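You operate a simulated robot arm through the tools that you are given. There is no shell and no other tool.

You are at the controls of a simulated two-armed robot. One attempt, no reset.

JOB
Switch the welder off and scrub the melted tape off the outfeed.
Fine: the finished strip on it goes in the green tray; use the scrub block and put it back. What is to be rubbed or washed off counts as gone when no trace of it is left.
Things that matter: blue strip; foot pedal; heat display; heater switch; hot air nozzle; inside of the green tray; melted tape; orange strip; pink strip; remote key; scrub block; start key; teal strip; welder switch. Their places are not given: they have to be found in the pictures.

The check looks at the end state, three seconds after you hand in, the way a careful person would. Anything else that was tipped, shoved, dropped, spilled or broken makes it a failure.

ROBOT AND FRAMES
Two 7-joint arms with fingered hands on one trunk that stands fixed in place. Base frame: the origin is at the foot of the trunk, x ahead of it, y to its left, z up; the work surface is at about z = 820. Readings come in mm, rad, newtons and seconds.
The left shoulder is at [70, 166, 1093], the right one opposite. With the tool pointing down near the work surface each hand reaches from about 460 to 960 mm from the base axis, measured 20 degrees to its own side. Payload 4.1 kg a hand.
Tool frame (each hand has its own): the origin (TCP) lies between the finger pads and is the grasp point; the fingertips stand 32 mm ahead of it; z points along the fingers, y is the line along which they close. The gripper opens to 108 mm; its body begins 38 mm behind the TCP. The gripper is a hand of 4 fingers: y runs from the thumb to the fingers, the wrist lies at [-16, -108, -186] in the tool frame, and closing takes about 1.5 s.
Orientation is that of the tool frame in the base frame, as a unit quaternion [x, y, z, w]. With the fingers straight down and the wrist toward the robot, the tool's x, y and z point along [0, 1, 0], [1, 0, 0] and [0, 0, -1] of the base frame.

CONTROLS
- The arms move only by the tool apply_moves. It takes "left_series", "right_series" or both (then of equal length, played together; a hand with none holds still); each is a list of rows, each an object (a shift or turn left out is 0, a gripper value left out holds the last) with "fingers": the closure, from 0 (fully open) to 1 (shut); "travel": the shift along the tool's x, y, z in mm, a list of three; "delta_rot": the turn, a rotation vector about the tool's x, y, z in rad, a list of three. In form: [{"fingers": fingers, "travel": [dx, dy, dz], "delta_rot": [ax, ay, az]}, ...]. A call has 1 to 20 rows; each row is the pose to reach, as a shift and turn from the pose commanded when the call began, along the tool's axes at that moment. A row lasts 0.2 s, in which the tool goes at most 50 mm and 0.15 rad; a call with a longer step from one row to the next is refused whole, and so is a gripper value outside its range. Where a pose cannot be reached the arm comes as near as it can. A force on the tool above 40 N (or 10 N above the force at the start of the call, whichever is more), or a blocked arm, ends the call early, and 0.2 s more pass. The fingers move at their own pace (about 45 mm/s each) and stop on an object; they squeeze with about 27 N. The grip force told is the motor's: it shows also when the fingers shut on nothing. Time passes only in rows, and 0.2 s behind the last, so rows that repeat a pose let the fingers close. It gives the time, the measured TCP pose, the force on the tool (base axes), the opening and the grip force at its end, in the units of the frame above (readings bear some noise), with the torque about the TCP (base axes, N m) and any sound that the robot's microphone picked up.
- Cameras (640 x 400 px; columns grow to the right, rows downward): "scene" is now at [134.1, 7.9, 1328.9]; the picture's right is [0.22, -0.98, 0.00], its down [-0.57, -0.13, -0.81] and it looks along [0.79, 0.17, -0.58] (base axes); focal length 214 px, centre (320, 200). "left" rides on the left gripper at [-64, -93, -131] in its tool frame; the picture's right is [-0.80, -0.28, 0.53], its down [0.55, -0.71, 0.45] and it looks along [0.25, 0.65, 0.72] (tool axes); focal length 247 px, centre (320, 200). "right" rides on the right gripper at [64, -93, -132] in its tool frame; the picture's right is [-0.80, 0.28, -0.53], its down [-0.55, -0.71, 0.45] and it looks along [-0.25, 0.65, 0.72] (tool axes); focal length 247 px, centre (320, 200).
- grab_frame(camera): a new picture of that camera. The clock stands still meanwhile.
- slide_trunk(by): slides the trunk up (or, below 0, down) by that many mm; the arms and the scene camera ride with it, the base frame stays. It gives what a move gives, with no picture.
- grasp_type(shape, hand): the hand has 4 fingers and takes this shape, open, in about a second: jaw (thumb against the fingers, like two jaws); tri (thumb and two fingers); tip (a fingertip pinch); poke (one finger out to press); point (the index stretched); flat (the hand flat); cup (the hand cupped); fist (a fist). The gripper value then closes the fingers along that shape, each until it touches; the sizes above hold for jaw. It gives what a move gives, with no picture.
- aim_head(pan, tilt): turns the head with the scene camera to pan (to the left, within 1.501 rad either way) and tilt (down, from -0.506 to 1.204), counted from straight ahead of the robot. It gives what a move gives.
- probe_pixels(camera, pixels): for up to 12 pixels [column, row] of the newest picture of that camera ("zoom" is the newest enlarged one), the place [x, y, z] in the base frame of the surface seen there, good to about 2 mm, but the place of the scene camera against the robot may be out by one fixed shift of up to 18 mm in any direction. The clock stands still meanwhile.
- enlarge(camera, box): a new picture of the part [left, top, right, bottom] of that camera's present view, enlarged. The clock stands still meanwhile.
- hand_in(): hands the job in; it is judged then, once.

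Open the grippers and draw the arms clear of the work before you hand the job in, unless the task says otherwise.

The tools are called after "Call:" by a JSON object that holds its "method" and its "body". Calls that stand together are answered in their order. apply_moves: Moves the arms, as the interface text tells. Its arguments: {"type":"object","properties":{"left_series":{"type":"array","items":{"type":"object","properties":{"fingers":{"type":"number"},"travel":{"type":"array","items":{"type":"number"}},"delta_rot":{"type":"array","items":{"type":"number"}}}}},"right_series":{"type":"array","items":{"type":"object","properties":{"fingers":{"type":"number"},"travel":{"type":"array","items":{"type":"number"}},"delta_rot":{"type":"array","items":{"type":"number"}}}}}},"required":[]} The other tools are called the same way: slide_trunk (by) moves the trunk up or down; grasp_type (shape, hand) gives the hand a shape; aim_head (pan, tilt) turns the head that bears the scene camera; grab_frame (camera) takes a picture; probe_pixels (camera, pixels) gives the place of the surface under pixels of a picture; enlarge (camera, box) takes an enlarged picture of a part of a camera's view; hand_in () hands the job in.

At the start:

```text
t: 0.0
left_tool_pos: [420.8, 438.2, 1176.2]
left_orientation: [0.707, 0.707, 0.0, 0.0]
left_ft_force: [0.0, 0.3, -0.3]
left_moment: [0.02, 0.0, 0.03]
left_gripper_width: 107.9
left_grip_force: 0.0
left_shape: jaw
right_tool_pos: [642.3, -43.5, 1181.8]
right_orientation: [0.707, 0.707, 0.0, 0.001]
right_ft_force: [-0.5, 0.6, -0.5]
right_moment: [0.0, 0.0, 0.02]
right_gripper_width: 107.5
right_grip_force: 0.1
right_shape: jaw
trunk travel left (down, up): [-600.0, 340.0]
head pan, tilt (commanded): [0.218, 0.621]
```

scene: 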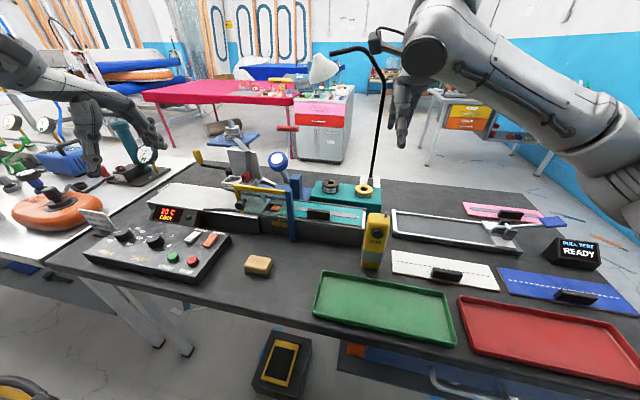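
right: 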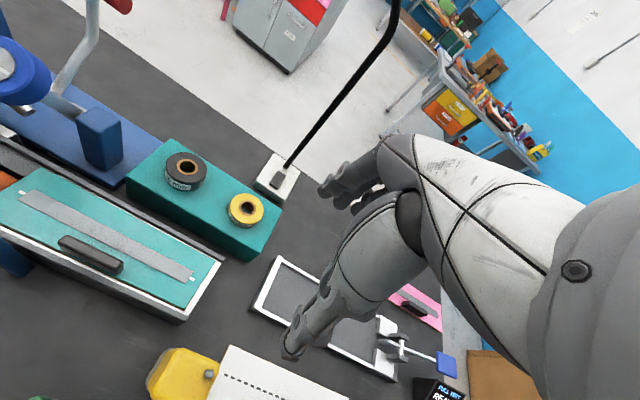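
left: 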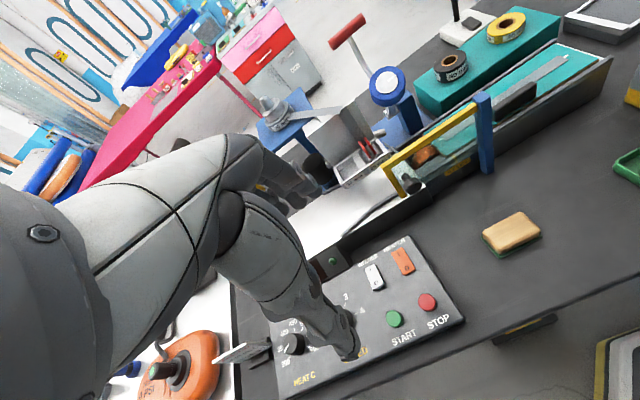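

I start by looking closer at the welder, its panel and the outfeed in the scene picture (panel around (155,250), outfeed around (320,215)).

Call:
{"method": "enlarge", "body": {"camera": "scene", "box": [70, 180, 250, 300]}}

Call:
{"method": "enlarge", "body": {"camera": "scene", "box": [220, 140, 400, 260]}}

Call:
{"method": "enlarge", "body": {"camera": "left", "box": [240, 220, 480, 400]}}

Call:
{"method": "enlarge", "body": {"camera": "left", "box": [320, 20, 640, 220]}}

```text
3.33 times, centred on (160, 240) of scene
```

zoom: 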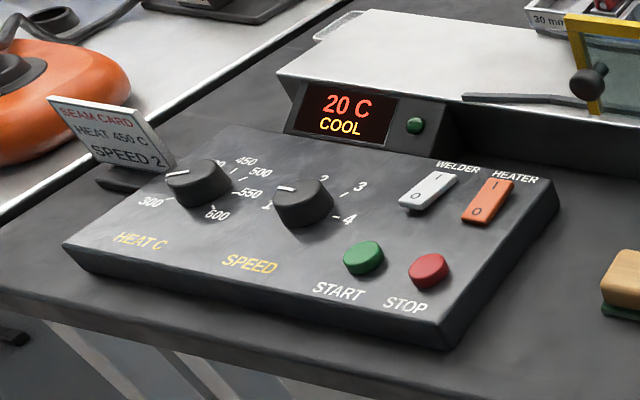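

```text
3.33 times, centred on (310, 200) of scene
```

zoom: 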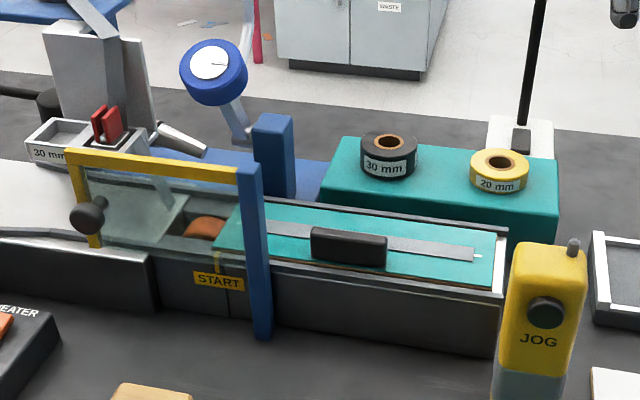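

```text
2.22 times, centred on (360, 310) of left
```

zoom: 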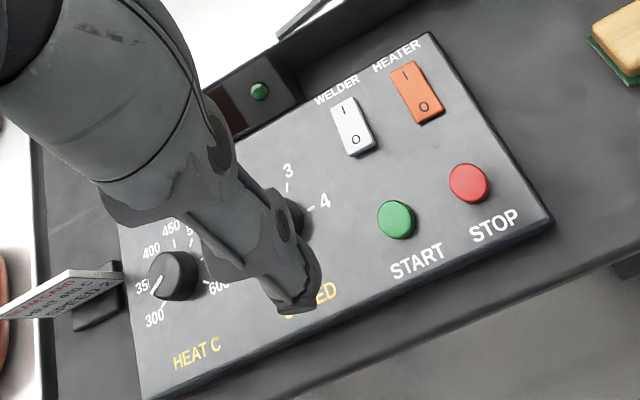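

```text
2.00 times, centred on (480, 120) of left
```

zoom: 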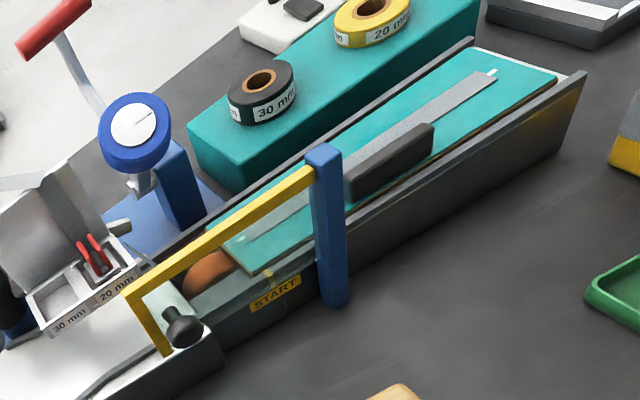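

The panel shows a white WELDER rocker at left-image px about (372,276) and an orange HEATER rocker at (402,261). I probe the important items in both cameras to get the layout and the scene camera's shift.

Call:
{"method": "grab_frame", "body": {"camera": "left"}}

Call:
{"method": "probe_pixels", "body": {"camera": "left", "pixels": [[370, 268], [377, 284], [402, 255], [406, 270], [394, 319], [428, 302], [512, 232], [487, 240], [510, 257], [540, 236], [512, 213], [516, 95]]}}

Call:
{"method": "probe_pixels", "body": {"camera": "scene", "pixels": [[189, 237], [208, 240], [172, 257], [192, 262], [258, 263], [290, 222], [318, 214], [375, 228], [385, 308], [318, 312], [450, 310], [440, 345]]}}

```text
taken
```

left: 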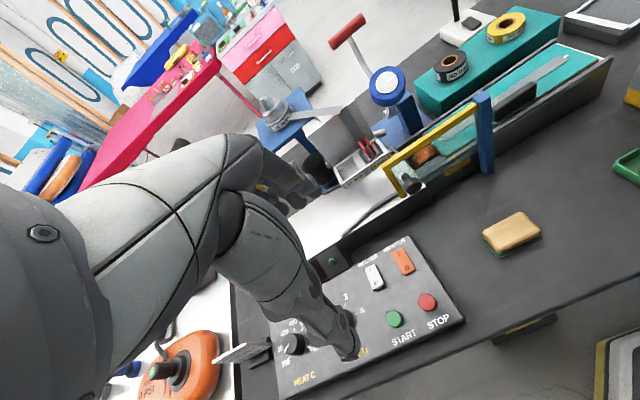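

```text
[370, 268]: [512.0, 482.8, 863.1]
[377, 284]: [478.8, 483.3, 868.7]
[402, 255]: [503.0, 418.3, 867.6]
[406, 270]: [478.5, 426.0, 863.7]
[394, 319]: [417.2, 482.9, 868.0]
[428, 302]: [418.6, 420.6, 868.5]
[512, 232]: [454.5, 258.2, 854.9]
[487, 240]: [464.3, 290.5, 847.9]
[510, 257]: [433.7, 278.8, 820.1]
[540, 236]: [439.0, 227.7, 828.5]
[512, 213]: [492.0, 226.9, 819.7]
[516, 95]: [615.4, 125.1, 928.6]
```

```text
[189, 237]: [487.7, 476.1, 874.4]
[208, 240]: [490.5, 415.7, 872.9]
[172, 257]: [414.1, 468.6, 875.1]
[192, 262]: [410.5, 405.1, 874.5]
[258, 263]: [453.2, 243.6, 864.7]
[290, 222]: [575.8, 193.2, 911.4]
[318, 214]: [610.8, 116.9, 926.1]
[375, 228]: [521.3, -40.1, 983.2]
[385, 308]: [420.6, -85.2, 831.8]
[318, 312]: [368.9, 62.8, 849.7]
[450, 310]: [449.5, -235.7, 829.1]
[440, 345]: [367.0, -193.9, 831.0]
```

The welder rocker seems to have its O end raised (on) and the heater its O end lowered (off). I enlarge the panel to verify the rocker tilt and probe along both rockers.

Call:
{"method": "enlarge", "body": {"camera": "left", "box": [350, 235, 430, 295]}}

```text
6.67 times, centred on (390, 265) of left
```

zoom: 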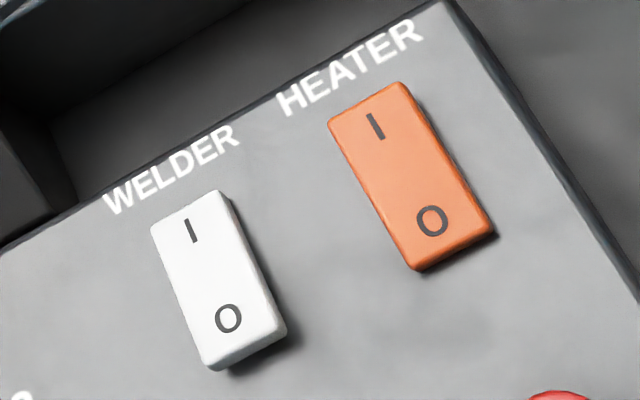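

In the enlarged picture the white rocker's O end (225,320) shows a larger end face than the orange one's. I probe the rocker surfaces and the panel around them.

Call:
{"method": "probe_pixels", "body": {"camera": "zoom", "pixels": [[190, 218], [200, 245], [212, 280], [228, 320], [235, 345], [369, 105], [385, 145], [410, 185], [432, 222], [440, 245], [300, 200], [330, 320]]}}

Call:
{"method": "enlarge", "body": {"camera": "scene", "box": [130, 195, 220, 255]}}

```text
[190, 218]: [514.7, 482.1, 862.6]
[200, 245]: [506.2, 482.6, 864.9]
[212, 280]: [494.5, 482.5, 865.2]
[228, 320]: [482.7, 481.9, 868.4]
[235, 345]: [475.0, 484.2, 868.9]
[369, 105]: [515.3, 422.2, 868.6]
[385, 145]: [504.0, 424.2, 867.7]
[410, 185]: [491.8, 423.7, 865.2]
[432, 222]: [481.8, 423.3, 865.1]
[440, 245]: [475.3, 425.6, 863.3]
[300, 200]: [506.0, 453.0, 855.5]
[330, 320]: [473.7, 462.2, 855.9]
```

```text
6.67 times, centred on (175, 225) of scene
```

zoom: 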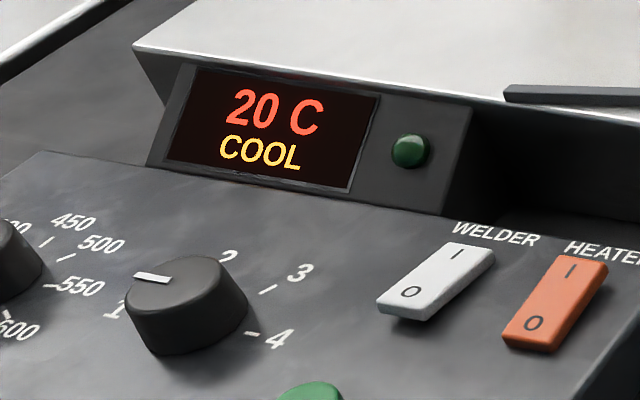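

The welder is on (I end at z≈863, O end at z≈869 raised), the heater is off, display 20 C COOL. Next I study the outfeed and the strip on it through the right camera and the scene camera.

Call:
{"method": "grab_frame", "body": {"camera": "right"}}

Call:
{"method": "enlarge", "body": {"camera": "right", "box": [0, 140, 240, 340]}}

Call:
{"method": "enlarge", "body": {"camera": "left", "box": [370, 40, 620, 220]}}

Call:
{"method": "enlarge", "body": {"camera": "scene", "box": [230, 170, 380, 260]}}

```text
taken
```

right: 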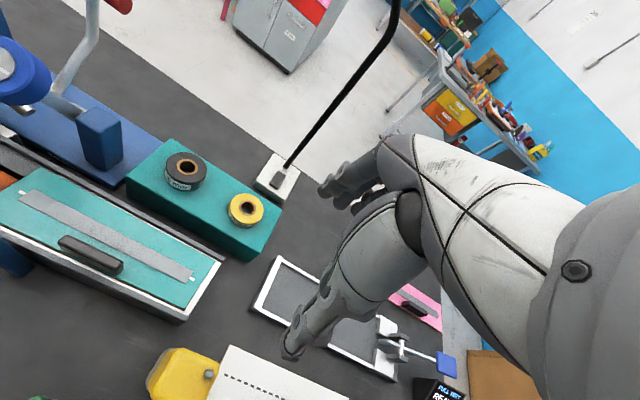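

```text
2.00 times, centred on (120, 240) of right
```

zoom: 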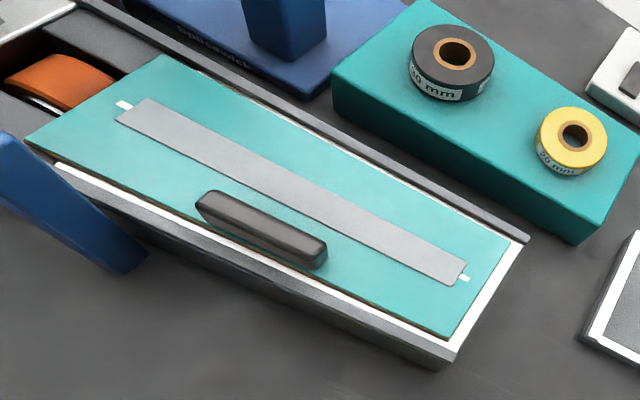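

```text
2.22 times, centred on (495, 130) of left
```

zoom: 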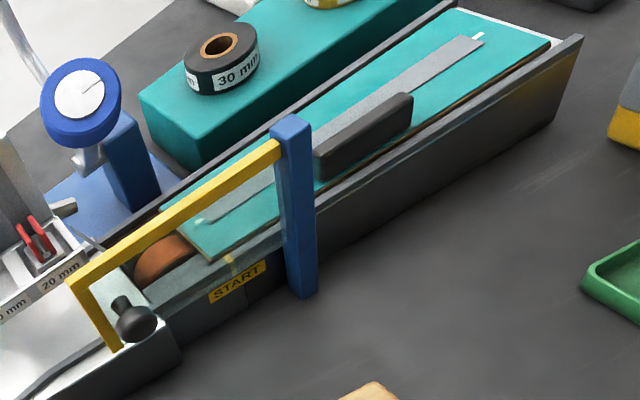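

```text
4.27 times, centred on (305, 215) of scene
```

zoom: 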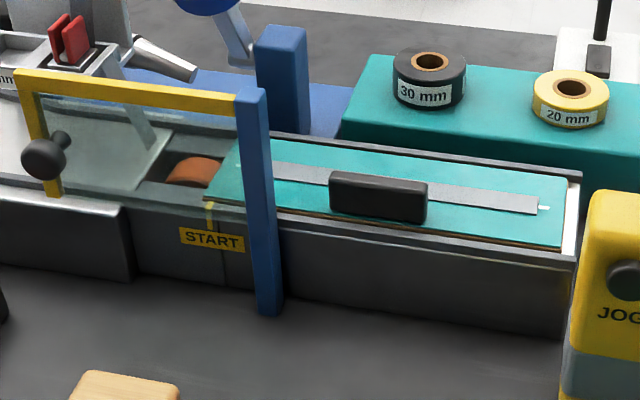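

I re-enlarge the right view of the outfeed so I can probe the strip's corners, the handle and the rails.

Call:
{"method": "enlarge", "body": {"camera": "right", "box": [0, 140, 240, 340]}}

Call:
{"method": "probe_pixels", "body": {"camera": "zoom", "pixels": [[160, 62], [35, 138], [445, 328], [505, 242], [215, 200], [310, 250], [262, 222], [300, 120], [455, 352], [520, 240], [250, 275], [300, 340]]}}

Call:
{"method": "probe_pixels", "body": {"camera": "zoom", "pixels": [[130, 110], [465, 265], [70, 220], [120, 265], [350, 185], [20, 75], [65, 75], [240, 110], [340, 165], [480, 300], [265, 262], [325, 262]]}}

```text
2.00 times, centred on (120, 240) of right
```

zoom: 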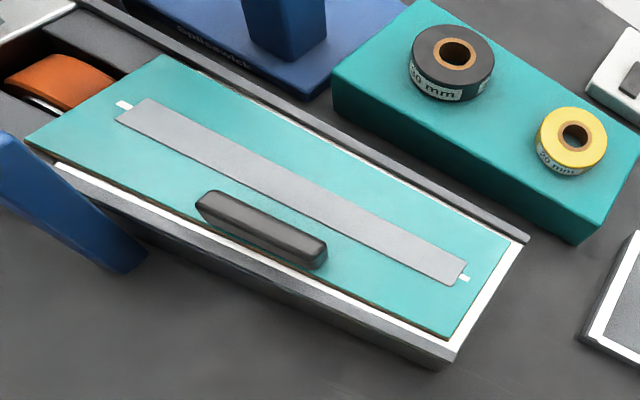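

```text
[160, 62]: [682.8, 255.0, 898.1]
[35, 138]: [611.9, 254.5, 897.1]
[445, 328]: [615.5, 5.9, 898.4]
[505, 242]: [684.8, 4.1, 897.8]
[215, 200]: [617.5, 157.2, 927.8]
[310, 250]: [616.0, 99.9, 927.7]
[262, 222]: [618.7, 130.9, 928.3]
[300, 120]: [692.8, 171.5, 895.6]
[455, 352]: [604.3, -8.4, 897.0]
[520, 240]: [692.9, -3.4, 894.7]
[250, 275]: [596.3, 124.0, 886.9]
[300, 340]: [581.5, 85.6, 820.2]
```

```text
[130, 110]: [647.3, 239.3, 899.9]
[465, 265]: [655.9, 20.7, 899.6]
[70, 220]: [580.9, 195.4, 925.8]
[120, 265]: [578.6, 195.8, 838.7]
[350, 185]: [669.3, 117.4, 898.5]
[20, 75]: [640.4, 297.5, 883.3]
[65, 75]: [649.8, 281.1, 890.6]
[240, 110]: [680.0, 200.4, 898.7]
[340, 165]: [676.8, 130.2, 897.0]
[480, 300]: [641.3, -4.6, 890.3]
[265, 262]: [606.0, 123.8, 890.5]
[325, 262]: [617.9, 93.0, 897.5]
```

The strip spans x 608–688, y 3–257, top z≈898; its handle is at about [618,130], top z 928. I now look at the tray, the scrub block and the JOG remote in the scene view, and calibrate the scene shift on the strip's corners.

Call:
{"method": "enlarge", "body": {"camera": "scene", "box": [230, 190, 390, 290]}}

Call:
{"method": "probe_pixels", "body": {"camera": "zoom", "pixels": [[238, 150], [208, 195], [565, 240], [568, 178], [333, 178], [420, 190], [378, 182], [120, 395], [300, 172], [545, 204], [212, 160], [255, 100]]}}

Call:
{"method": "enlarge", "body": {"camera": "scene", "box": [300, 240, 480, 360]}}

```text
4.00 times, centred on (310, 240) of scene
```

zoom: 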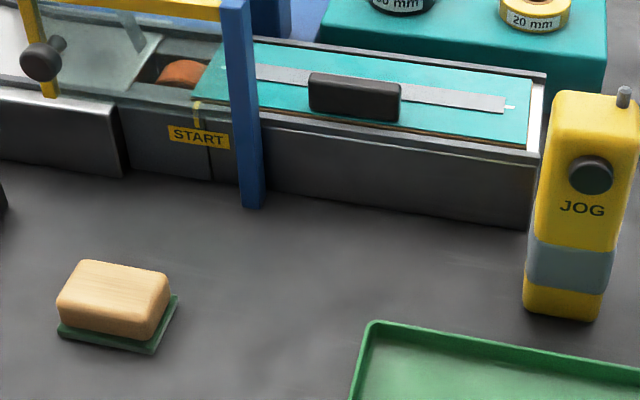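

```text
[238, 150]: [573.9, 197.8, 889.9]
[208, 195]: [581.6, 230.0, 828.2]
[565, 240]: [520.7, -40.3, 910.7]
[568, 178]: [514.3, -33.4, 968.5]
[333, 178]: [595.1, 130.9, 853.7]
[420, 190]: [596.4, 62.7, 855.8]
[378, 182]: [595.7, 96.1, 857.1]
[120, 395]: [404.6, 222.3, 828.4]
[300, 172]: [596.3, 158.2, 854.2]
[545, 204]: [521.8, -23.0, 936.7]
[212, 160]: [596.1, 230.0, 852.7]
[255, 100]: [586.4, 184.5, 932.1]
```

```text
3.33 times, centred on (390, 300) of scene
```

zoom: 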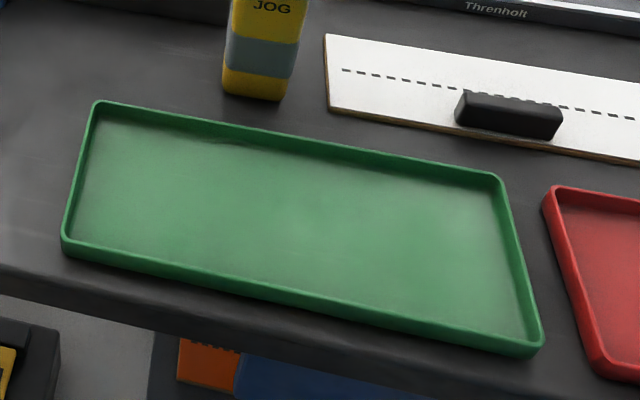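

My last probe pixels were misplaced for that zoom; now I probe the tray's rim and floor in the newest zoom (rim corners around (95,103), (497,176), (540,348), (65,245)).

Call:
{"method": "probe_pixels", "body": {"camera": "zoom", "pixels": [[97, 104], [495, 178], [538, 347], [66, 243], [108, 128], [482, 198], [520, 335], [90, 232], [300, 230], [290, 136], [300, 292], [270, 90]]}}

Call:
{"method": "enlarge", "body": {"camera": "scene", "box": [230, 190, 390, 290]}}

Call:
{"method": "probe_pixels", "body": {"camera": "zoom", "pixels": [[526, 138], [530, 80], [196, 95], [355, 79], [322, 76], [392, 86], [470, 120], [110, 285], [65, 290], [160, 295], [150, 345], [580, 310]]}}

```text
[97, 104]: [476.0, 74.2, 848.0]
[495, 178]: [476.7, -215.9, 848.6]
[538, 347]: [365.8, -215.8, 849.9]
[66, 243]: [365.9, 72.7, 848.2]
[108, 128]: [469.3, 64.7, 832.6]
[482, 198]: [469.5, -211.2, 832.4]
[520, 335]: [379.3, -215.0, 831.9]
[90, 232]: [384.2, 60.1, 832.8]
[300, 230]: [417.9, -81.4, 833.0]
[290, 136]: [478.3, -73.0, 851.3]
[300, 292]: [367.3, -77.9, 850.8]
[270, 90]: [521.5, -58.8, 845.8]
```

```text
4.00 times, centred on (310, 240) of scene
```

zoom: 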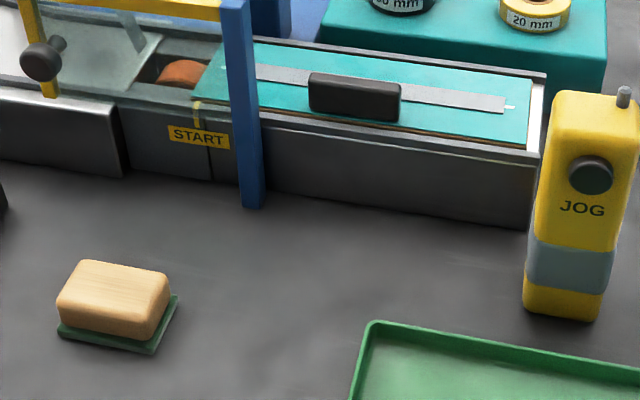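

```text
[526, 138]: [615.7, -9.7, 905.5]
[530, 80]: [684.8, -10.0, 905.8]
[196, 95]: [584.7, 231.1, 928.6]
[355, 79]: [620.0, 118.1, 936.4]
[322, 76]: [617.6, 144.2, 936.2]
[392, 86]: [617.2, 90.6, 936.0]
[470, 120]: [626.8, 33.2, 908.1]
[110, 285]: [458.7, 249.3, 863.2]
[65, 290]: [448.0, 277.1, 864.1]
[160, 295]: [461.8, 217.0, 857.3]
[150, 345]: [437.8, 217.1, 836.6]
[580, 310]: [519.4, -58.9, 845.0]
```

Calibrating: scene readings are about (−3,−14,+7.5) off the hand cameras. Tray in true coordinates is about x 369–480, y −202..88, floor z≈825, rim ≈841. I first put the left hand into the poke shape for the welder rocker and look at it.

Call:
{"method": "grasp_type", "body": {"shape": "poke", "hand": "left"}}

Call:
{"method": "grab_frame", "body": {"camera": "left"}}

Call:
{"method": "aim_head", "body": {"pan": 0.55, "tilt": 0.5}}

Call:
{"method": "grab_frame", "body": {"camera": "scene"}}

```text
t: 0.9
left_tool_pos: [421.1, 438.0, 1175.4]
left_orientation: [0.707, 0.707, 0.001, 0.0]
left_ft_force: [0.6, 0.0, -0.2]
left_moment: [-0.02, -0.01, 0.01]
left_gripper_width: 0.0
left_grip_force: 0.0
left_shape: poke
right_tool_pos: [641.4, -43.5, 1180.9]
right_orientation: [0.707, 0.707, 0.001, 0.0]
right_ft_force: [-0.7, -1.1, 0.2]
right_moment: [0.0, 0.01, -0.02]
right_gripper_width: 107.7
right_grip_force: 0.0
right_shape: jaw
trunk travel left (down, up): [-600.0, 340.0]
head pan, tilt (commanded): [0.218, 0.621]
```

```text
taken
```

left: 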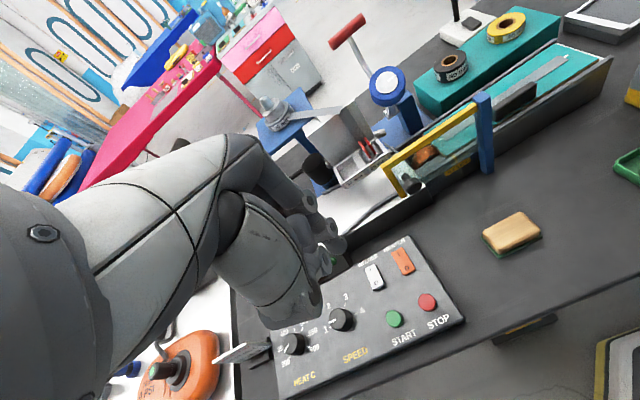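

```text
t: 1.7
left_tool_pos: [420.9, 439.1, 1174.2]
left_orientation: [0.707, 0.707, 0.0, 0.0]
left_ft_force: [-0.4, 0.3, -0.1]
left_moment: [-0.01, 0.03, 0.01]
left_gripper_width: 0.0
left_grip_force: 0.0
left_shape: poke
right_tool_pos: [642.2, -44.4, 1181.7]
right_orientation: [0.707, 0.707, 0.0, 0.0]
right_ft_force: [-0.6, 0.1, 0.9]
right_moment: [-0.03, 0.01, -0.05]
right_gripper_width: 107.8
right_grip_force: 0.1
right_shape: jaw
trunk travel left (down, up): [-600.0, 340.0]
head pan, tilt (commanded): [0.55, 0.499]
```

```text
taken
```

scene: 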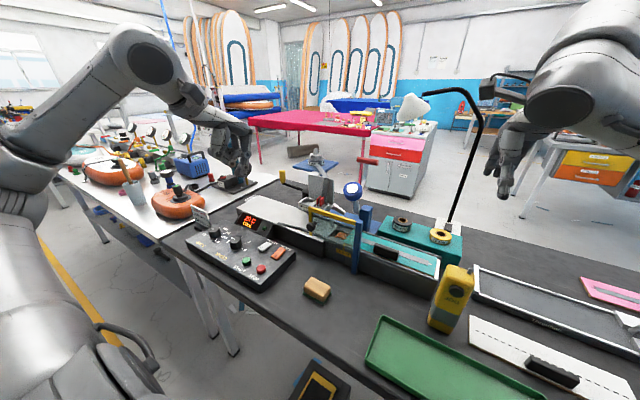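

The left hand is at about (235,150) in the scene; I enlarge it to find which finger is out and where its tip is.

Call:
{"method": "enlarge", "body": {"camera": "scene", "box": [170, 80, 290, 200]}}

Call:
{"method": "enlarge", "body": {"camera": "left", "box": [220, 150, 400, 340]}}

```text
3.33 times, centred on (230, 140) of scene
```

zoom: 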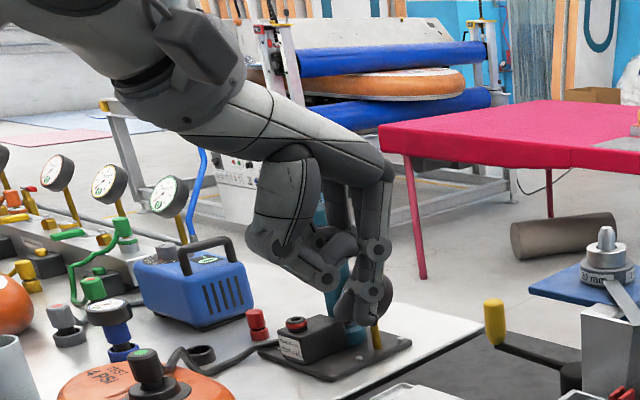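

```text
2.11 times, centred on (310, 245) of left
```

zoom: 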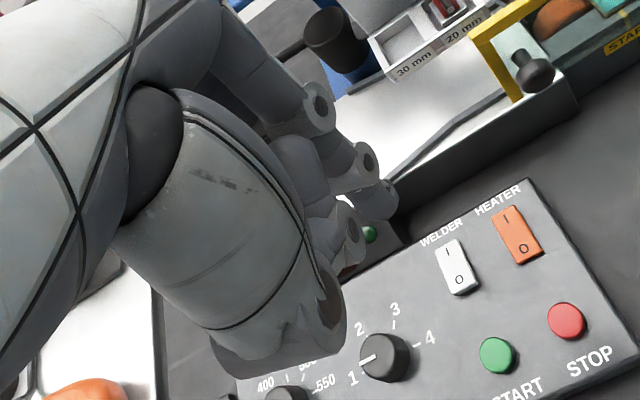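

I probe visible finger points on the left hand to locate the outstretched fingertip relative to the TCP.

Call:
{"method": "probe_pixels", "body": {"camera": "zoom", "pixels": [[322, 100], [340, 140], [365, 160], [385, 195], [378, 212], [352, 230], [345, 255], [330, 300], [310, 350], [300, 150], [320, 200], [250, 330]]}}

Call:
{"method": "enlarge", "body": {"camera": "scene", "box": [205, 115, 265, 175]}}

```text
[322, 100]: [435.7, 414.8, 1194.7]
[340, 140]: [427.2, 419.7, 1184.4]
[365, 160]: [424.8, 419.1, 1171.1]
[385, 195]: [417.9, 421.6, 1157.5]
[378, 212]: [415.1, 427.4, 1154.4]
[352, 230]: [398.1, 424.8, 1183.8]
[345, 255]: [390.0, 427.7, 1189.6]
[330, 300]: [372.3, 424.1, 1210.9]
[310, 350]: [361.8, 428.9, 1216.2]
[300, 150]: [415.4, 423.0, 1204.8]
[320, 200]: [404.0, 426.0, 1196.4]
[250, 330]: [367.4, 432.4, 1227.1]
```

```text
6.67 times, centred on (235, 145) of scene
```

zoom: 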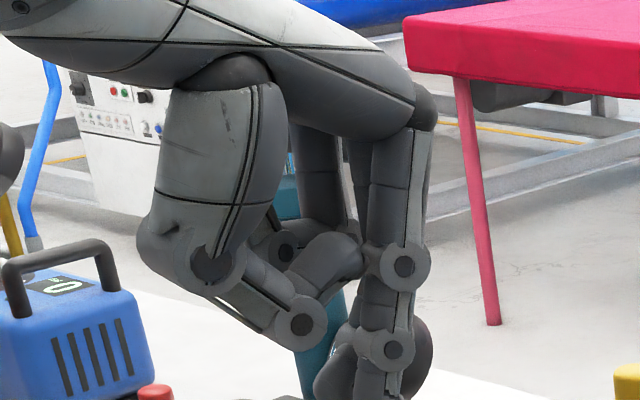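

The near finger (index side, y≈422) extends downward; I enlarge lower to see its tip and probe it.

Call:
{"method": "enlarge", "body": {"camera": "scene", "box": [210, 135, 270, 195]}}

Call:
{"method": "probe_pixels", "body": {"camera": "zoom", "pixels": [[360, 215], [360, 240], [350, 255], [340, 270], [335, 285], [370, 130], [300, 240], [270, 180]]}}

```text
6.67 times, centred on (240, 165) of scene
```

zoom: 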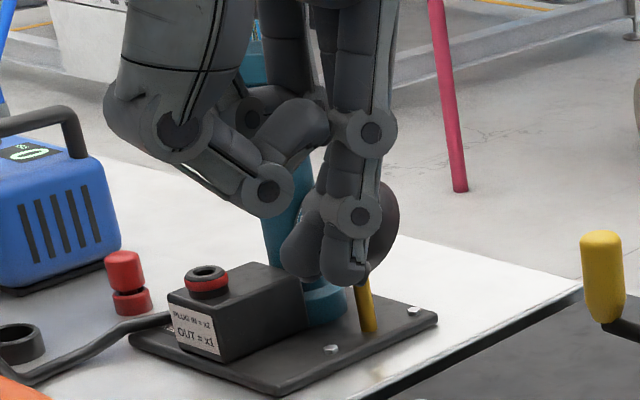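

```text
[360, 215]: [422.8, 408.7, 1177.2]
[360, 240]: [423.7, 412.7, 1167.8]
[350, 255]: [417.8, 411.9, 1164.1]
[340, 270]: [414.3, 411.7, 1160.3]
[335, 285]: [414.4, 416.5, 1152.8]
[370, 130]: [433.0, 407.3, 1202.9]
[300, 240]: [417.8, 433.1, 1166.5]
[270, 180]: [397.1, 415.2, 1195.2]
```

The index tip is about [418,432,1143] true (scene reading ≈[414,420,1150]). I move the left hand to hover the fingertip ~40 mm above the welder rocker's O end at [480,482,868].

Call:
{"method": "apply_moves", "body": {"left_series": [{"travel": [8, 10, 38]}, {"travel": [17, 20, 76]}, {"travel": [25, 30, 114]}, {"travel": [33, 40, 152]}, {"travel": [42, 50, 190]}, {"travel": [50, 61, 225]}, {"travel": [50, 61, 230]}]}}

Call:
{"method": "enlarge", "body": {"camera": "scene", "box": [220, 190, 320, 290]}}

Call:
{"method": "grab_frame", "body": {"camera": "left"}}

```text
t: 3.3
left_tool_pos: [483.2, 486.6, 945.7]
left_orientation: [0.707, 0.707, 0.0, 0.0]
left_ft_force: [0.5, 0.1, 0.1]
left_moment: [0.0, 0.01, 0.01]
left_gripper_width: 0.1
left_grip_force: 0.1
left_shape: poke
right_tool_pos: [641.7, -44.4, 1181.7]
right_orientation: [0.707, 0.707, 0.0, 0.0]
right_ft_force: [0.2, 0.2, 0.6]
right_moment: [0.02, 0.02, 0.0]
right_gripper_width: 107.3
right_grip_force: 0.1
right_shape: jaw
trunk travel left (down, up): [-600.0, 340.0]
head pan, tilt (commanded): [0.55, 0.499]
```

```text
4.00 times, centred on (270, 240) of scene
```

zoom: 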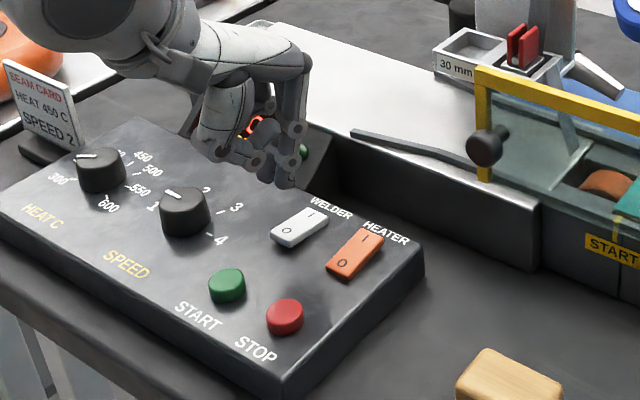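

```text
taken
```

left: 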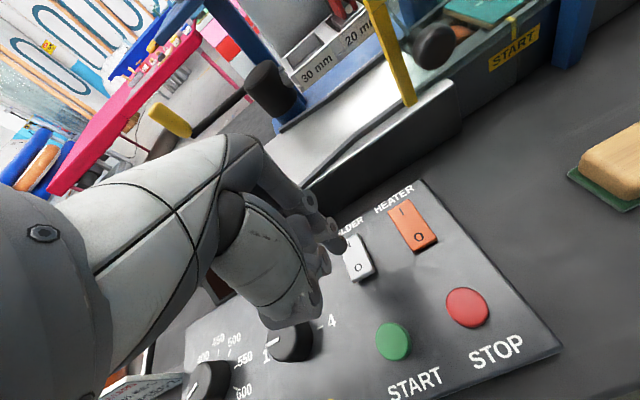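

I probe the fingertip (zoom ~(282,183)) and the rocker (zoom ~(298,228)) in the same scene picture to get their relative offset.

Call:
{"method": "enlarge", "body": {"camera": "scene", "box": [235, 200, 295, 260]}}

Call:
{"method": "enlarge", "body": {"camera": "left", "box": [280, 170, 440, 290]}}

Call:
{"method": "probe_pixels", "body": {"camera": "zoom", "pixels": [[240, 290], [255, 300], [240, 305], [265, 285], [310, 310], [320, 350], [340, 345], [330, 370], [220, 200], [150, 150]]}}

```text
6.67 times, centred on (265, 230) of scene
```

zoom: 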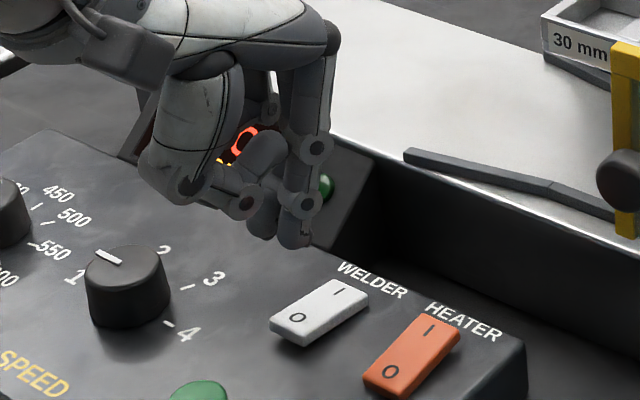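

```text
3.33 times, centred on (360, 230) of left
```

zoom: 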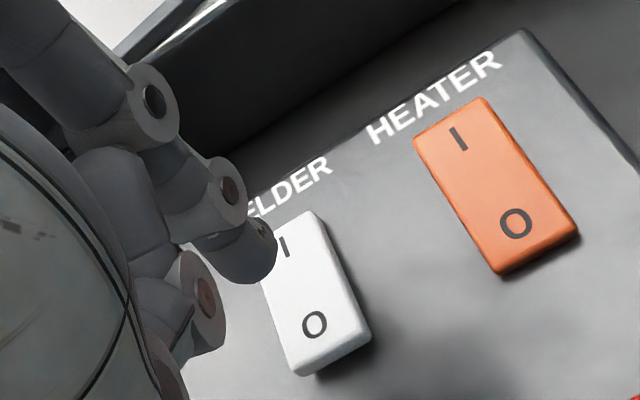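

```text
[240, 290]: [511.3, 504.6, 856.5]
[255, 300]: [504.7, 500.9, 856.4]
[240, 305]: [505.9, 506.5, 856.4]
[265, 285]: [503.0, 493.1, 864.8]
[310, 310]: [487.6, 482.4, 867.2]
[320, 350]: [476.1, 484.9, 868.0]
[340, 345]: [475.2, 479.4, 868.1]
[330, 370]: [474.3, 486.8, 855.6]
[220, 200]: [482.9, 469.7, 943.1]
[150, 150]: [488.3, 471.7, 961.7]
```

In the left zoom the fingertip is at about (250,262); I probe it there.

Call:
{"method": "probe_pixels", "body": {"camera": "zoom", "pixels": [[245, 240], [265, 245], [270, 265], [250, 278], [230, 272], [255, 262], [314, 324], [285, 245]]}}

Call:
{"method": "enlarge", "body": {"camera": "scene", "box": [235, 200, 295, 260]}}

Call:
{"method": "probe_pixels", "body": {"camera": "zoom", "pixels": [[295, 230], [295, 240], [290, 246], [305, 240], [285, 235], [298, 318], [338, 292], [318, 305]]}}

```text
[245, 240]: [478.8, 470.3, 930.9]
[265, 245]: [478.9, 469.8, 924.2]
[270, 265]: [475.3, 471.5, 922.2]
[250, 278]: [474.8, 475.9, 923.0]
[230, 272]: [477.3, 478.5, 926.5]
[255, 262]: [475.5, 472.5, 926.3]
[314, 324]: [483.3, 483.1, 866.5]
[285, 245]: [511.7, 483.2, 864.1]
```

```text
6.67 times, centred on (265, 230) of scene
```

zoom: 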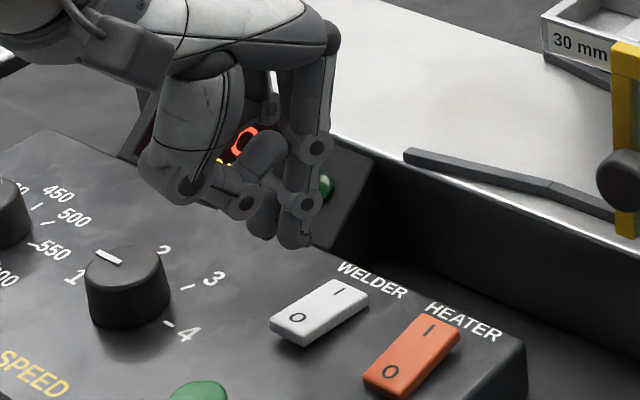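

```text
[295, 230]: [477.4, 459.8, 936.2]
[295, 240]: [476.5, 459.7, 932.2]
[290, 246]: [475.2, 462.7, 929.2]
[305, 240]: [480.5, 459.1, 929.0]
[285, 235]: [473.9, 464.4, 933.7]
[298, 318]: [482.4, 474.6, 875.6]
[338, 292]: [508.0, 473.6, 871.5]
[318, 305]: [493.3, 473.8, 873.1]
```

The fingertip center is about [481,478], bottom ≈917, so I need about +6 in y, −2 in x and ~49 mm down. I go down in small steps to near contact.

Call:
{"method": "apply_moves", "body": {"left_series": [{"travel": [6, -2, 15]}, {"travel": [6, -2, 30]}, {"travel": [6, -2, 38]}, {"travel": [6, -2, 42]}, {"travel": [6, -2, 42]}]}}

Call:
{"method": "enlarge", "body": {"camera": "left", "box": [280, 170, 440, 290]}}

Call:
{"method": "enlarge", "body": {"camera": "scene", "box": [235, 200, 295, 260]}}

```text
t: 4.5
left_tool_pos: [480.1, 493.2, 903.0]
left_orientation: [0.707, 0.707, 0.001, 0.0]
left_ft_force: [0.6, 0.5, 0.2]
left_moment: [-0.02, -0.02, 0.01]
left_gripper_width: 0.0
left_grip_force: 0.0
left_shape: poke
right_tool_pos: [642.0, -45.0, 1180.9]
right_orientation: [0.707, 0.707, 0.0, 0.0]
right_ft_force: [-0.9, 0.2, 0.1]
right_moment: [0.05, 0.01, -0.01]
right_gripper_width: 107.8
right_grip_force: 0.0
right_shape: jaw
trunk travel left (down, up): [-600.0, 340.0]
head pan, tilt (commanded): [0.55, 0.499]
```

```text
3.33 times, centred on (360, 230) of left
```

zoom: 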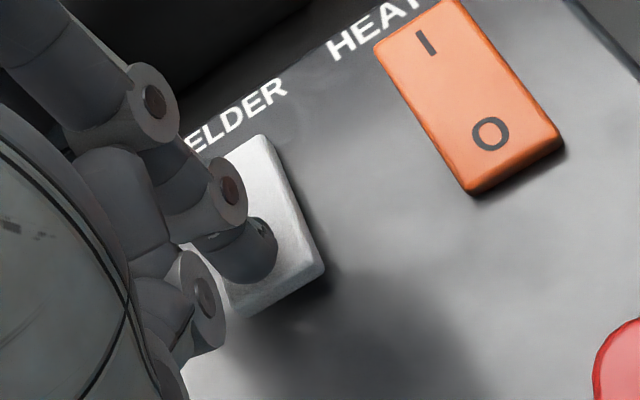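

```text
6.67 times, centred on (265, 230) of scene
```

zoom: 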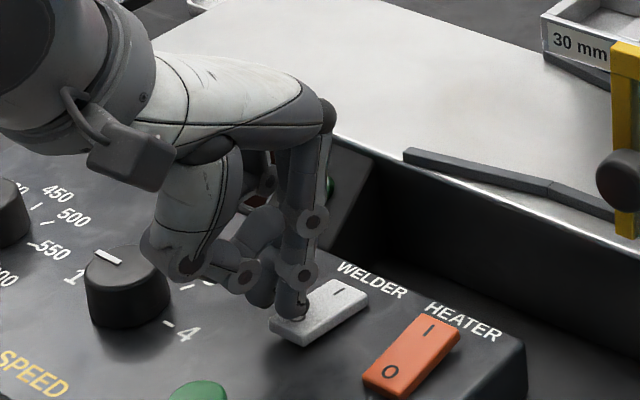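

The fingertip is just above the O mark (scene zoom (293,315)). I push down in 1.5 mm steps, watching force and sound.

Call:
{"method": "apply_moves", "body": {"left_series": [{"travel": [0, 0, 2]}, {"travel": [0, 0, 4]}, {"travel": [0, 0, 5.5]}, {"travel": [0, 0, 7]}, {"travel": [0, 0, 8.5]}, {"travel": [0, 0, 10]}, {"travel": [0, 0, 11.5]}]}}

Call:
{"method": "enlarge", "body": {"camera": "scene", "box": [235, 200, 295, 260]}}

```text
t: 6.1
left_tool_pos: [479.6, 493.3, 895.8]
left_orientation: [0.707, 0.707, 0.004, 0.002]
left_ft_force: [5.2, 4.8, 33.7]
left_moment: [-0.28, -0.28, 0.02]
left_gripper_width: 0.0
left_grip_force: 0.1
left_shape: poke
right_tool_pos: [639.8, -46.7, 1181.4]
right_orientation: [0.707, 0.708, 0.002, 0.0]
right_ft_force: [-0.3, 0.6, -0.1]
right_moment: [0.02, -0.03, -0.01]
right_gripper_width: 107.6
right_grip_force: 0.0
right_shape: jaw
trunk travel left (down, up): [-600.0, 340.0]
head pan, tilt (commanded): [0.55, 0.499]
```

```text
6.67 times, centred on (265, 230) of scene
```

zoom: 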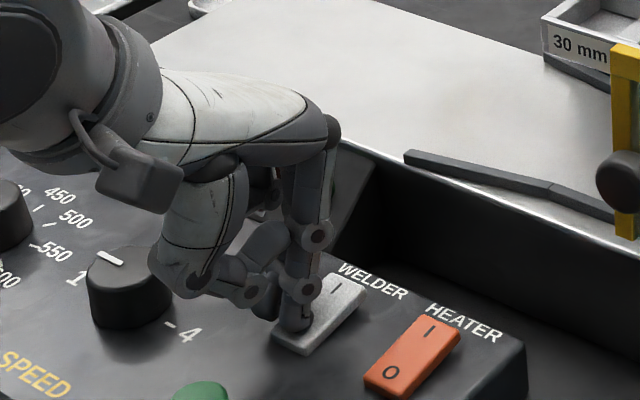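

Force reached 34 N and the rocker seems flipped (O end down). I lift the hand back up and check the rocker.

Call:
{"method": "apply_moves", "body": {"left_series": [{"travel": [0, 0, -20]}, {"travel": [0, 0, -60]}, {"travel": [0, 0, -105]}, {"travel": [0, -10, -150]}, {"travel": [0, -40, -190]}, {"travel": [0, -70, -230]}, {"travel": [0, -70, -230]}]}}

Call:
{"method": "enlarge", "body": {"camera": "scene", "box": [220, 190, 320, 290]}}

Call:
{"method": "enlarge", "body": {"camera": "left", "box": [340, 220, 460, 320]}}

```text
t: 7.7
left_tool_pos: [410.8, 493.4, 1120.9]
left_orientation: [0.707, 0.707, 0.0, 0.0]
left_ft_force: [0.6, 0.3, -0.5]
left_moment: [0.01, 0.01, 0.02]
left_gripper_width: 0.2
left_grip_force: 0.1
left_shape: poke
right_tool_pos: [643.2, -44.1, 1181.7]
right_orientation: [0.708, 0.707, 0.0, 0.0]
right_ft_force: [-0.8, -1.0, -0.4]
right_moment: [0.0, -0.01, -0.01]
right_gripper_width: 107.4
right_grip_force: 0.0
right_shape: jaw
trunk travel left (down, up): [-600.0, 340.0]
head pan, tilt (commanded): [0.55, 0.499]
```

```text
4.00 times, centred on (270, 240) of scene
```

zoom: 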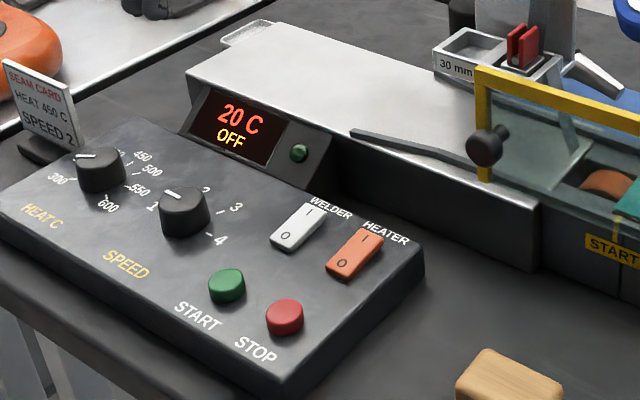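

```text
4.00 times, centred on (400, 270) of left
```

zoom: 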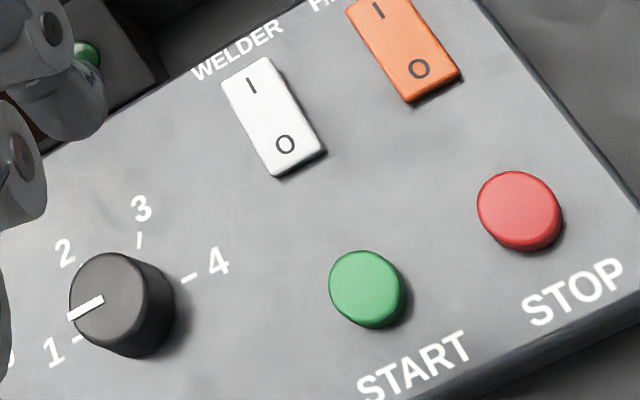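

The display now reads "20 C OFF" and the white rocker's O end is down. Before moving the right hand over the outfeed, I check the gooseneck, guard post and JOG remote positions in a fresh scene picture.

Call:
{"method": "grab_frame", "body": {"camera": "scene"}}

Call:
{"method": "probe_pixels", "body": {"camera": "scene", "pixels": [[452, 222], [463, 170], [481, 120], [460, 90], [428, 93], [358, 207], [356, 265], [312, 210], [468, 268], [458, 270], [352, 188], [368, 160]]}}

```text
taken
```

scene: 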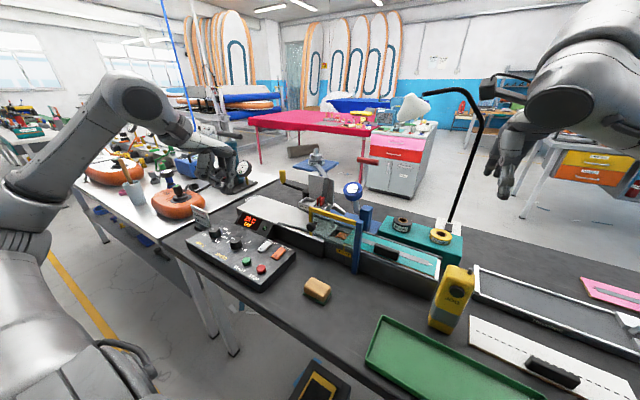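

```text
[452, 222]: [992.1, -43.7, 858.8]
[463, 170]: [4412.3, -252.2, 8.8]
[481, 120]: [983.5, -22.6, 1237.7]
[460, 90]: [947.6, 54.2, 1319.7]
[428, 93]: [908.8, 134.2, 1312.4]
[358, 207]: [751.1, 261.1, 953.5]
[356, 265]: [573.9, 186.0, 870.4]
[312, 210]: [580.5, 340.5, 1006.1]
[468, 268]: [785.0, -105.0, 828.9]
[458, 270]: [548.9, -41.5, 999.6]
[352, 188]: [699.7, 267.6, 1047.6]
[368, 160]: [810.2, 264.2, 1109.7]
```

The gooseneck stands at x≈985 and the guard frame's top is at z≈1000 around x≈580, y≥190. I move the right hand to hover above the strip's handle at about [618,120,1080].

Call:
{"method": "apply_moves", "body": {"right_series": [{"travel": [35, -5, 20]}, {"travel": [70, -10, 40]}, {"travel": [105, -16, 60]}, {"travel": [140, -22, 80]}, {"travel": [164, -25, 100]}, {"travel": [164, -25, 100]}]}}

Call:
{"method": "grab_frame", "body": {"camera": "right"}}

Call:
{"method": "grab_frame", "body": {"camera": "scene"}}

```text
t: 9.1
left_tool_pos: [411.4, 491.8, 1121.8]
left_orientation: [0.707, 0.707, 0.0, 0.001]
left_ft_force: [0.1, -0.1, 0.0]
left_moment: [0.03, 0.04, -0.01]
left_gripper_width: 0.1
left_grip_force: 0.1
left_shape: poke
right_tool_pos: [613.7, 121.8, 1081.7]
right_orientation: [0.707, 0.707, 0.0, 0.001]
right_ft_force: [-1.1, -0.7, -1.0]
right_moment: [0.02, -0.01, -0.02]
right_gripper_width: 107.6
right_grip_force: 0.0
right_shape: jaw
trunk travel left (down, up): [-600.0, 340.0]
head pan, tilt (commanded): [0.55, 0.499]
```

```text
taken
```

right: 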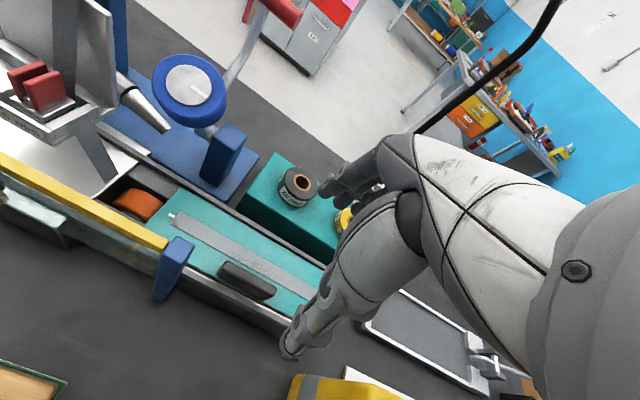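

```text
taken
```

scene: 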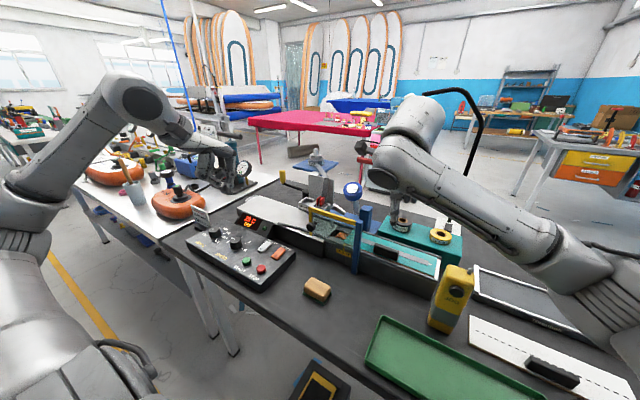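

The forearm passes over the right part of the bench; I probe its height and re-measure the handle and strip from this closer right view before descending.

Call:
{"method": "probe_pixels", "body": {"camera": "scene", "pixels": [[560, 272], [600, 320], [480, 205], [540, 250], [410, 190], [620, 345]]}}

Call:
{"method": "enlarge", "body": {"camera": "right", "box": [120, 190, 330, 350]}}

Call:
{"method": "probe_pixels", "body": {"camera": "right", "pixels": [[222, 264], [247, 278], [272, 294], [245, 285], [180, 238], [173, 215], [170, 260], [152, 297], [225, 300], [300, 262], [285, 300], [320, 262]]}}

```text
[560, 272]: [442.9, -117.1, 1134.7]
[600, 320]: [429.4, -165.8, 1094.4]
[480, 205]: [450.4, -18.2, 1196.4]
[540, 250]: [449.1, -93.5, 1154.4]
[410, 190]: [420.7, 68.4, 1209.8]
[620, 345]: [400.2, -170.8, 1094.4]
```

```text
2.50 times, centred on (225, 270) of right
```

zoom: 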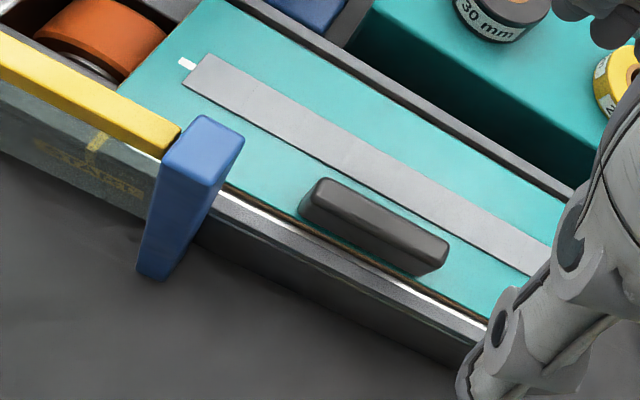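

```text
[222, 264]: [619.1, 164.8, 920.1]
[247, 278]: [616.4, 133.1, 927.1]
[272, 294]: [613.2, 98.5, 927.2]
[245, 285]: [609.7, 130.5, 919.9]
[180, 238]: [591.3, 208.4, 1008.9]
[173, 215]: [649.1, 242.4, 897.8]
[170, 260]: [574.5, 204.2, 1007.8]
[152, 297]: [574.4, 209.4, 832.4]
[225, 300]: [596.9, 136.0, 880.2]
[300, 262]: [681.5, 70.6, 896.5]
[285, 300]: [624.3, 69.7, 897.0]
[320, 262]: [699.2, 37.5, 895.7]
```

The handle spans y≈97–165, x≈610–624, top z≈927.5, and the guard post is at x 572–592, y 193–212, top z 1008. I raise the trunk by 200 mm so the elbow stays well above the bench and near reach to the tray improves.

Call:
{"method": "slide_trunk", "body": {"by": 200}}

Call:
{"method": "grab_frame", "body": {"camera": "right"}}

```text
t: 11.3
left_tool_pos: [411.5, 492.7, 1321.1]
left_orientation: [0.707, 0.707, 0.001, 0.0]
left_ft_force: [0.3, 0.4, -0.7]
left_moment: [0.0, 0.0, -0.02]
left_gripper_width: 0.0
left_grip_force: 0.1
left_shape: poke
right_tool_pos: [614.9, 122.6, 1281.0]
right_orientation: [0.707, 0.707, 0.0, 0.0]
right_ft_force: [0.1, 0.3, 0.8]
right_moment: [0.03, -0.03, 0.0]
right_gripper_width: 107.6
right_grip_force: 0.0
right_shape: jaw
trunk travel left (down, up): [-800.0, 140.0]
head pan, tilt (commanded): [0.55, 0.499]
```

```text
taken
```

right: 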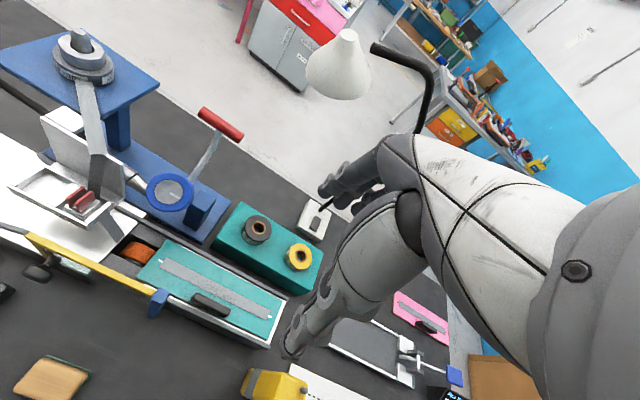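

I lower the right hand to about z=985 over the handle with the jaw half closed, then check alignment.

Call:
{"method": "apply_moves", "body": {"right_series": [{"travel": [-1, 1, 45], "fingers": 0.4}, {"travel": [-2, 2, 90], "fingers": 0.4}, {"travel": [-2, 2, 135], "fingers": 0.4}, {"travel": [-2, 2, 180], "fingers": 0.4}, {"travel": [-2, 2, 225], "fingers": 0.4}, {"travel": [-2, 2, 265], "fingers": 0.4}, {"travel": [-2, 2, 295], "fingers": 0.4}, {"travel": [-2, 2, 295], "fingers": 0.4}]}}

Call:
{"method": "grab_frame", "body": {"camera": "right"}}

Call:
{"method": "grab_frame", "body": {"camera": "scene"}}

```text
t: 13.1
left_tool_pos: [411.6, 492.0, 1321.6]
left_orientation: [0.708, 0.707, 0.0, 0.0]
left_ft_force: [-0.9, 0.4, 0.0]
left_moment: [0.0, 0.02, -0.05]
left_gripper_width: 0.3
left_grip_force: 0.0
left_shape: poke
right_tool_pos: [617.1, 120.9, 986.1]
right_orientation: [0.707, 0.707, 0.0, 0.0]
right_ft_force: [-0.6, 1.0, -0.1]
right_moment: [-0.03, -0.01, 0.0]
right_gripper_width: 64.9
right_grip_force: 0.1
right_shape: jaw
trunk travel left (down, up): [-800.0, 140.0]
head pan, tilt (commanded): [0.55, 0.499]
```

```text
taken
```

right: 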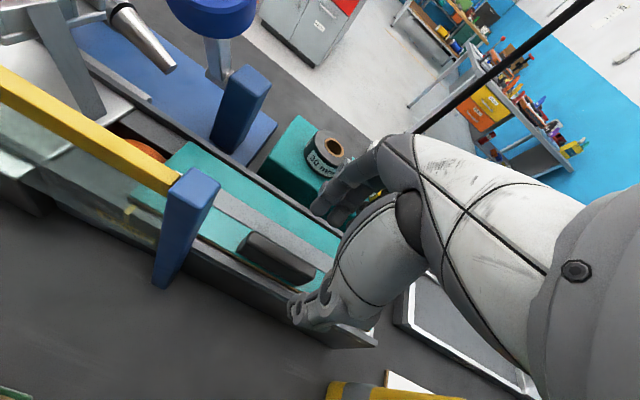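

```text
taken
```

scene: 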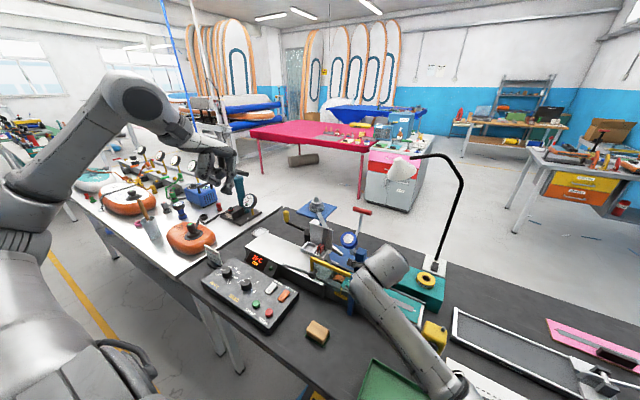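

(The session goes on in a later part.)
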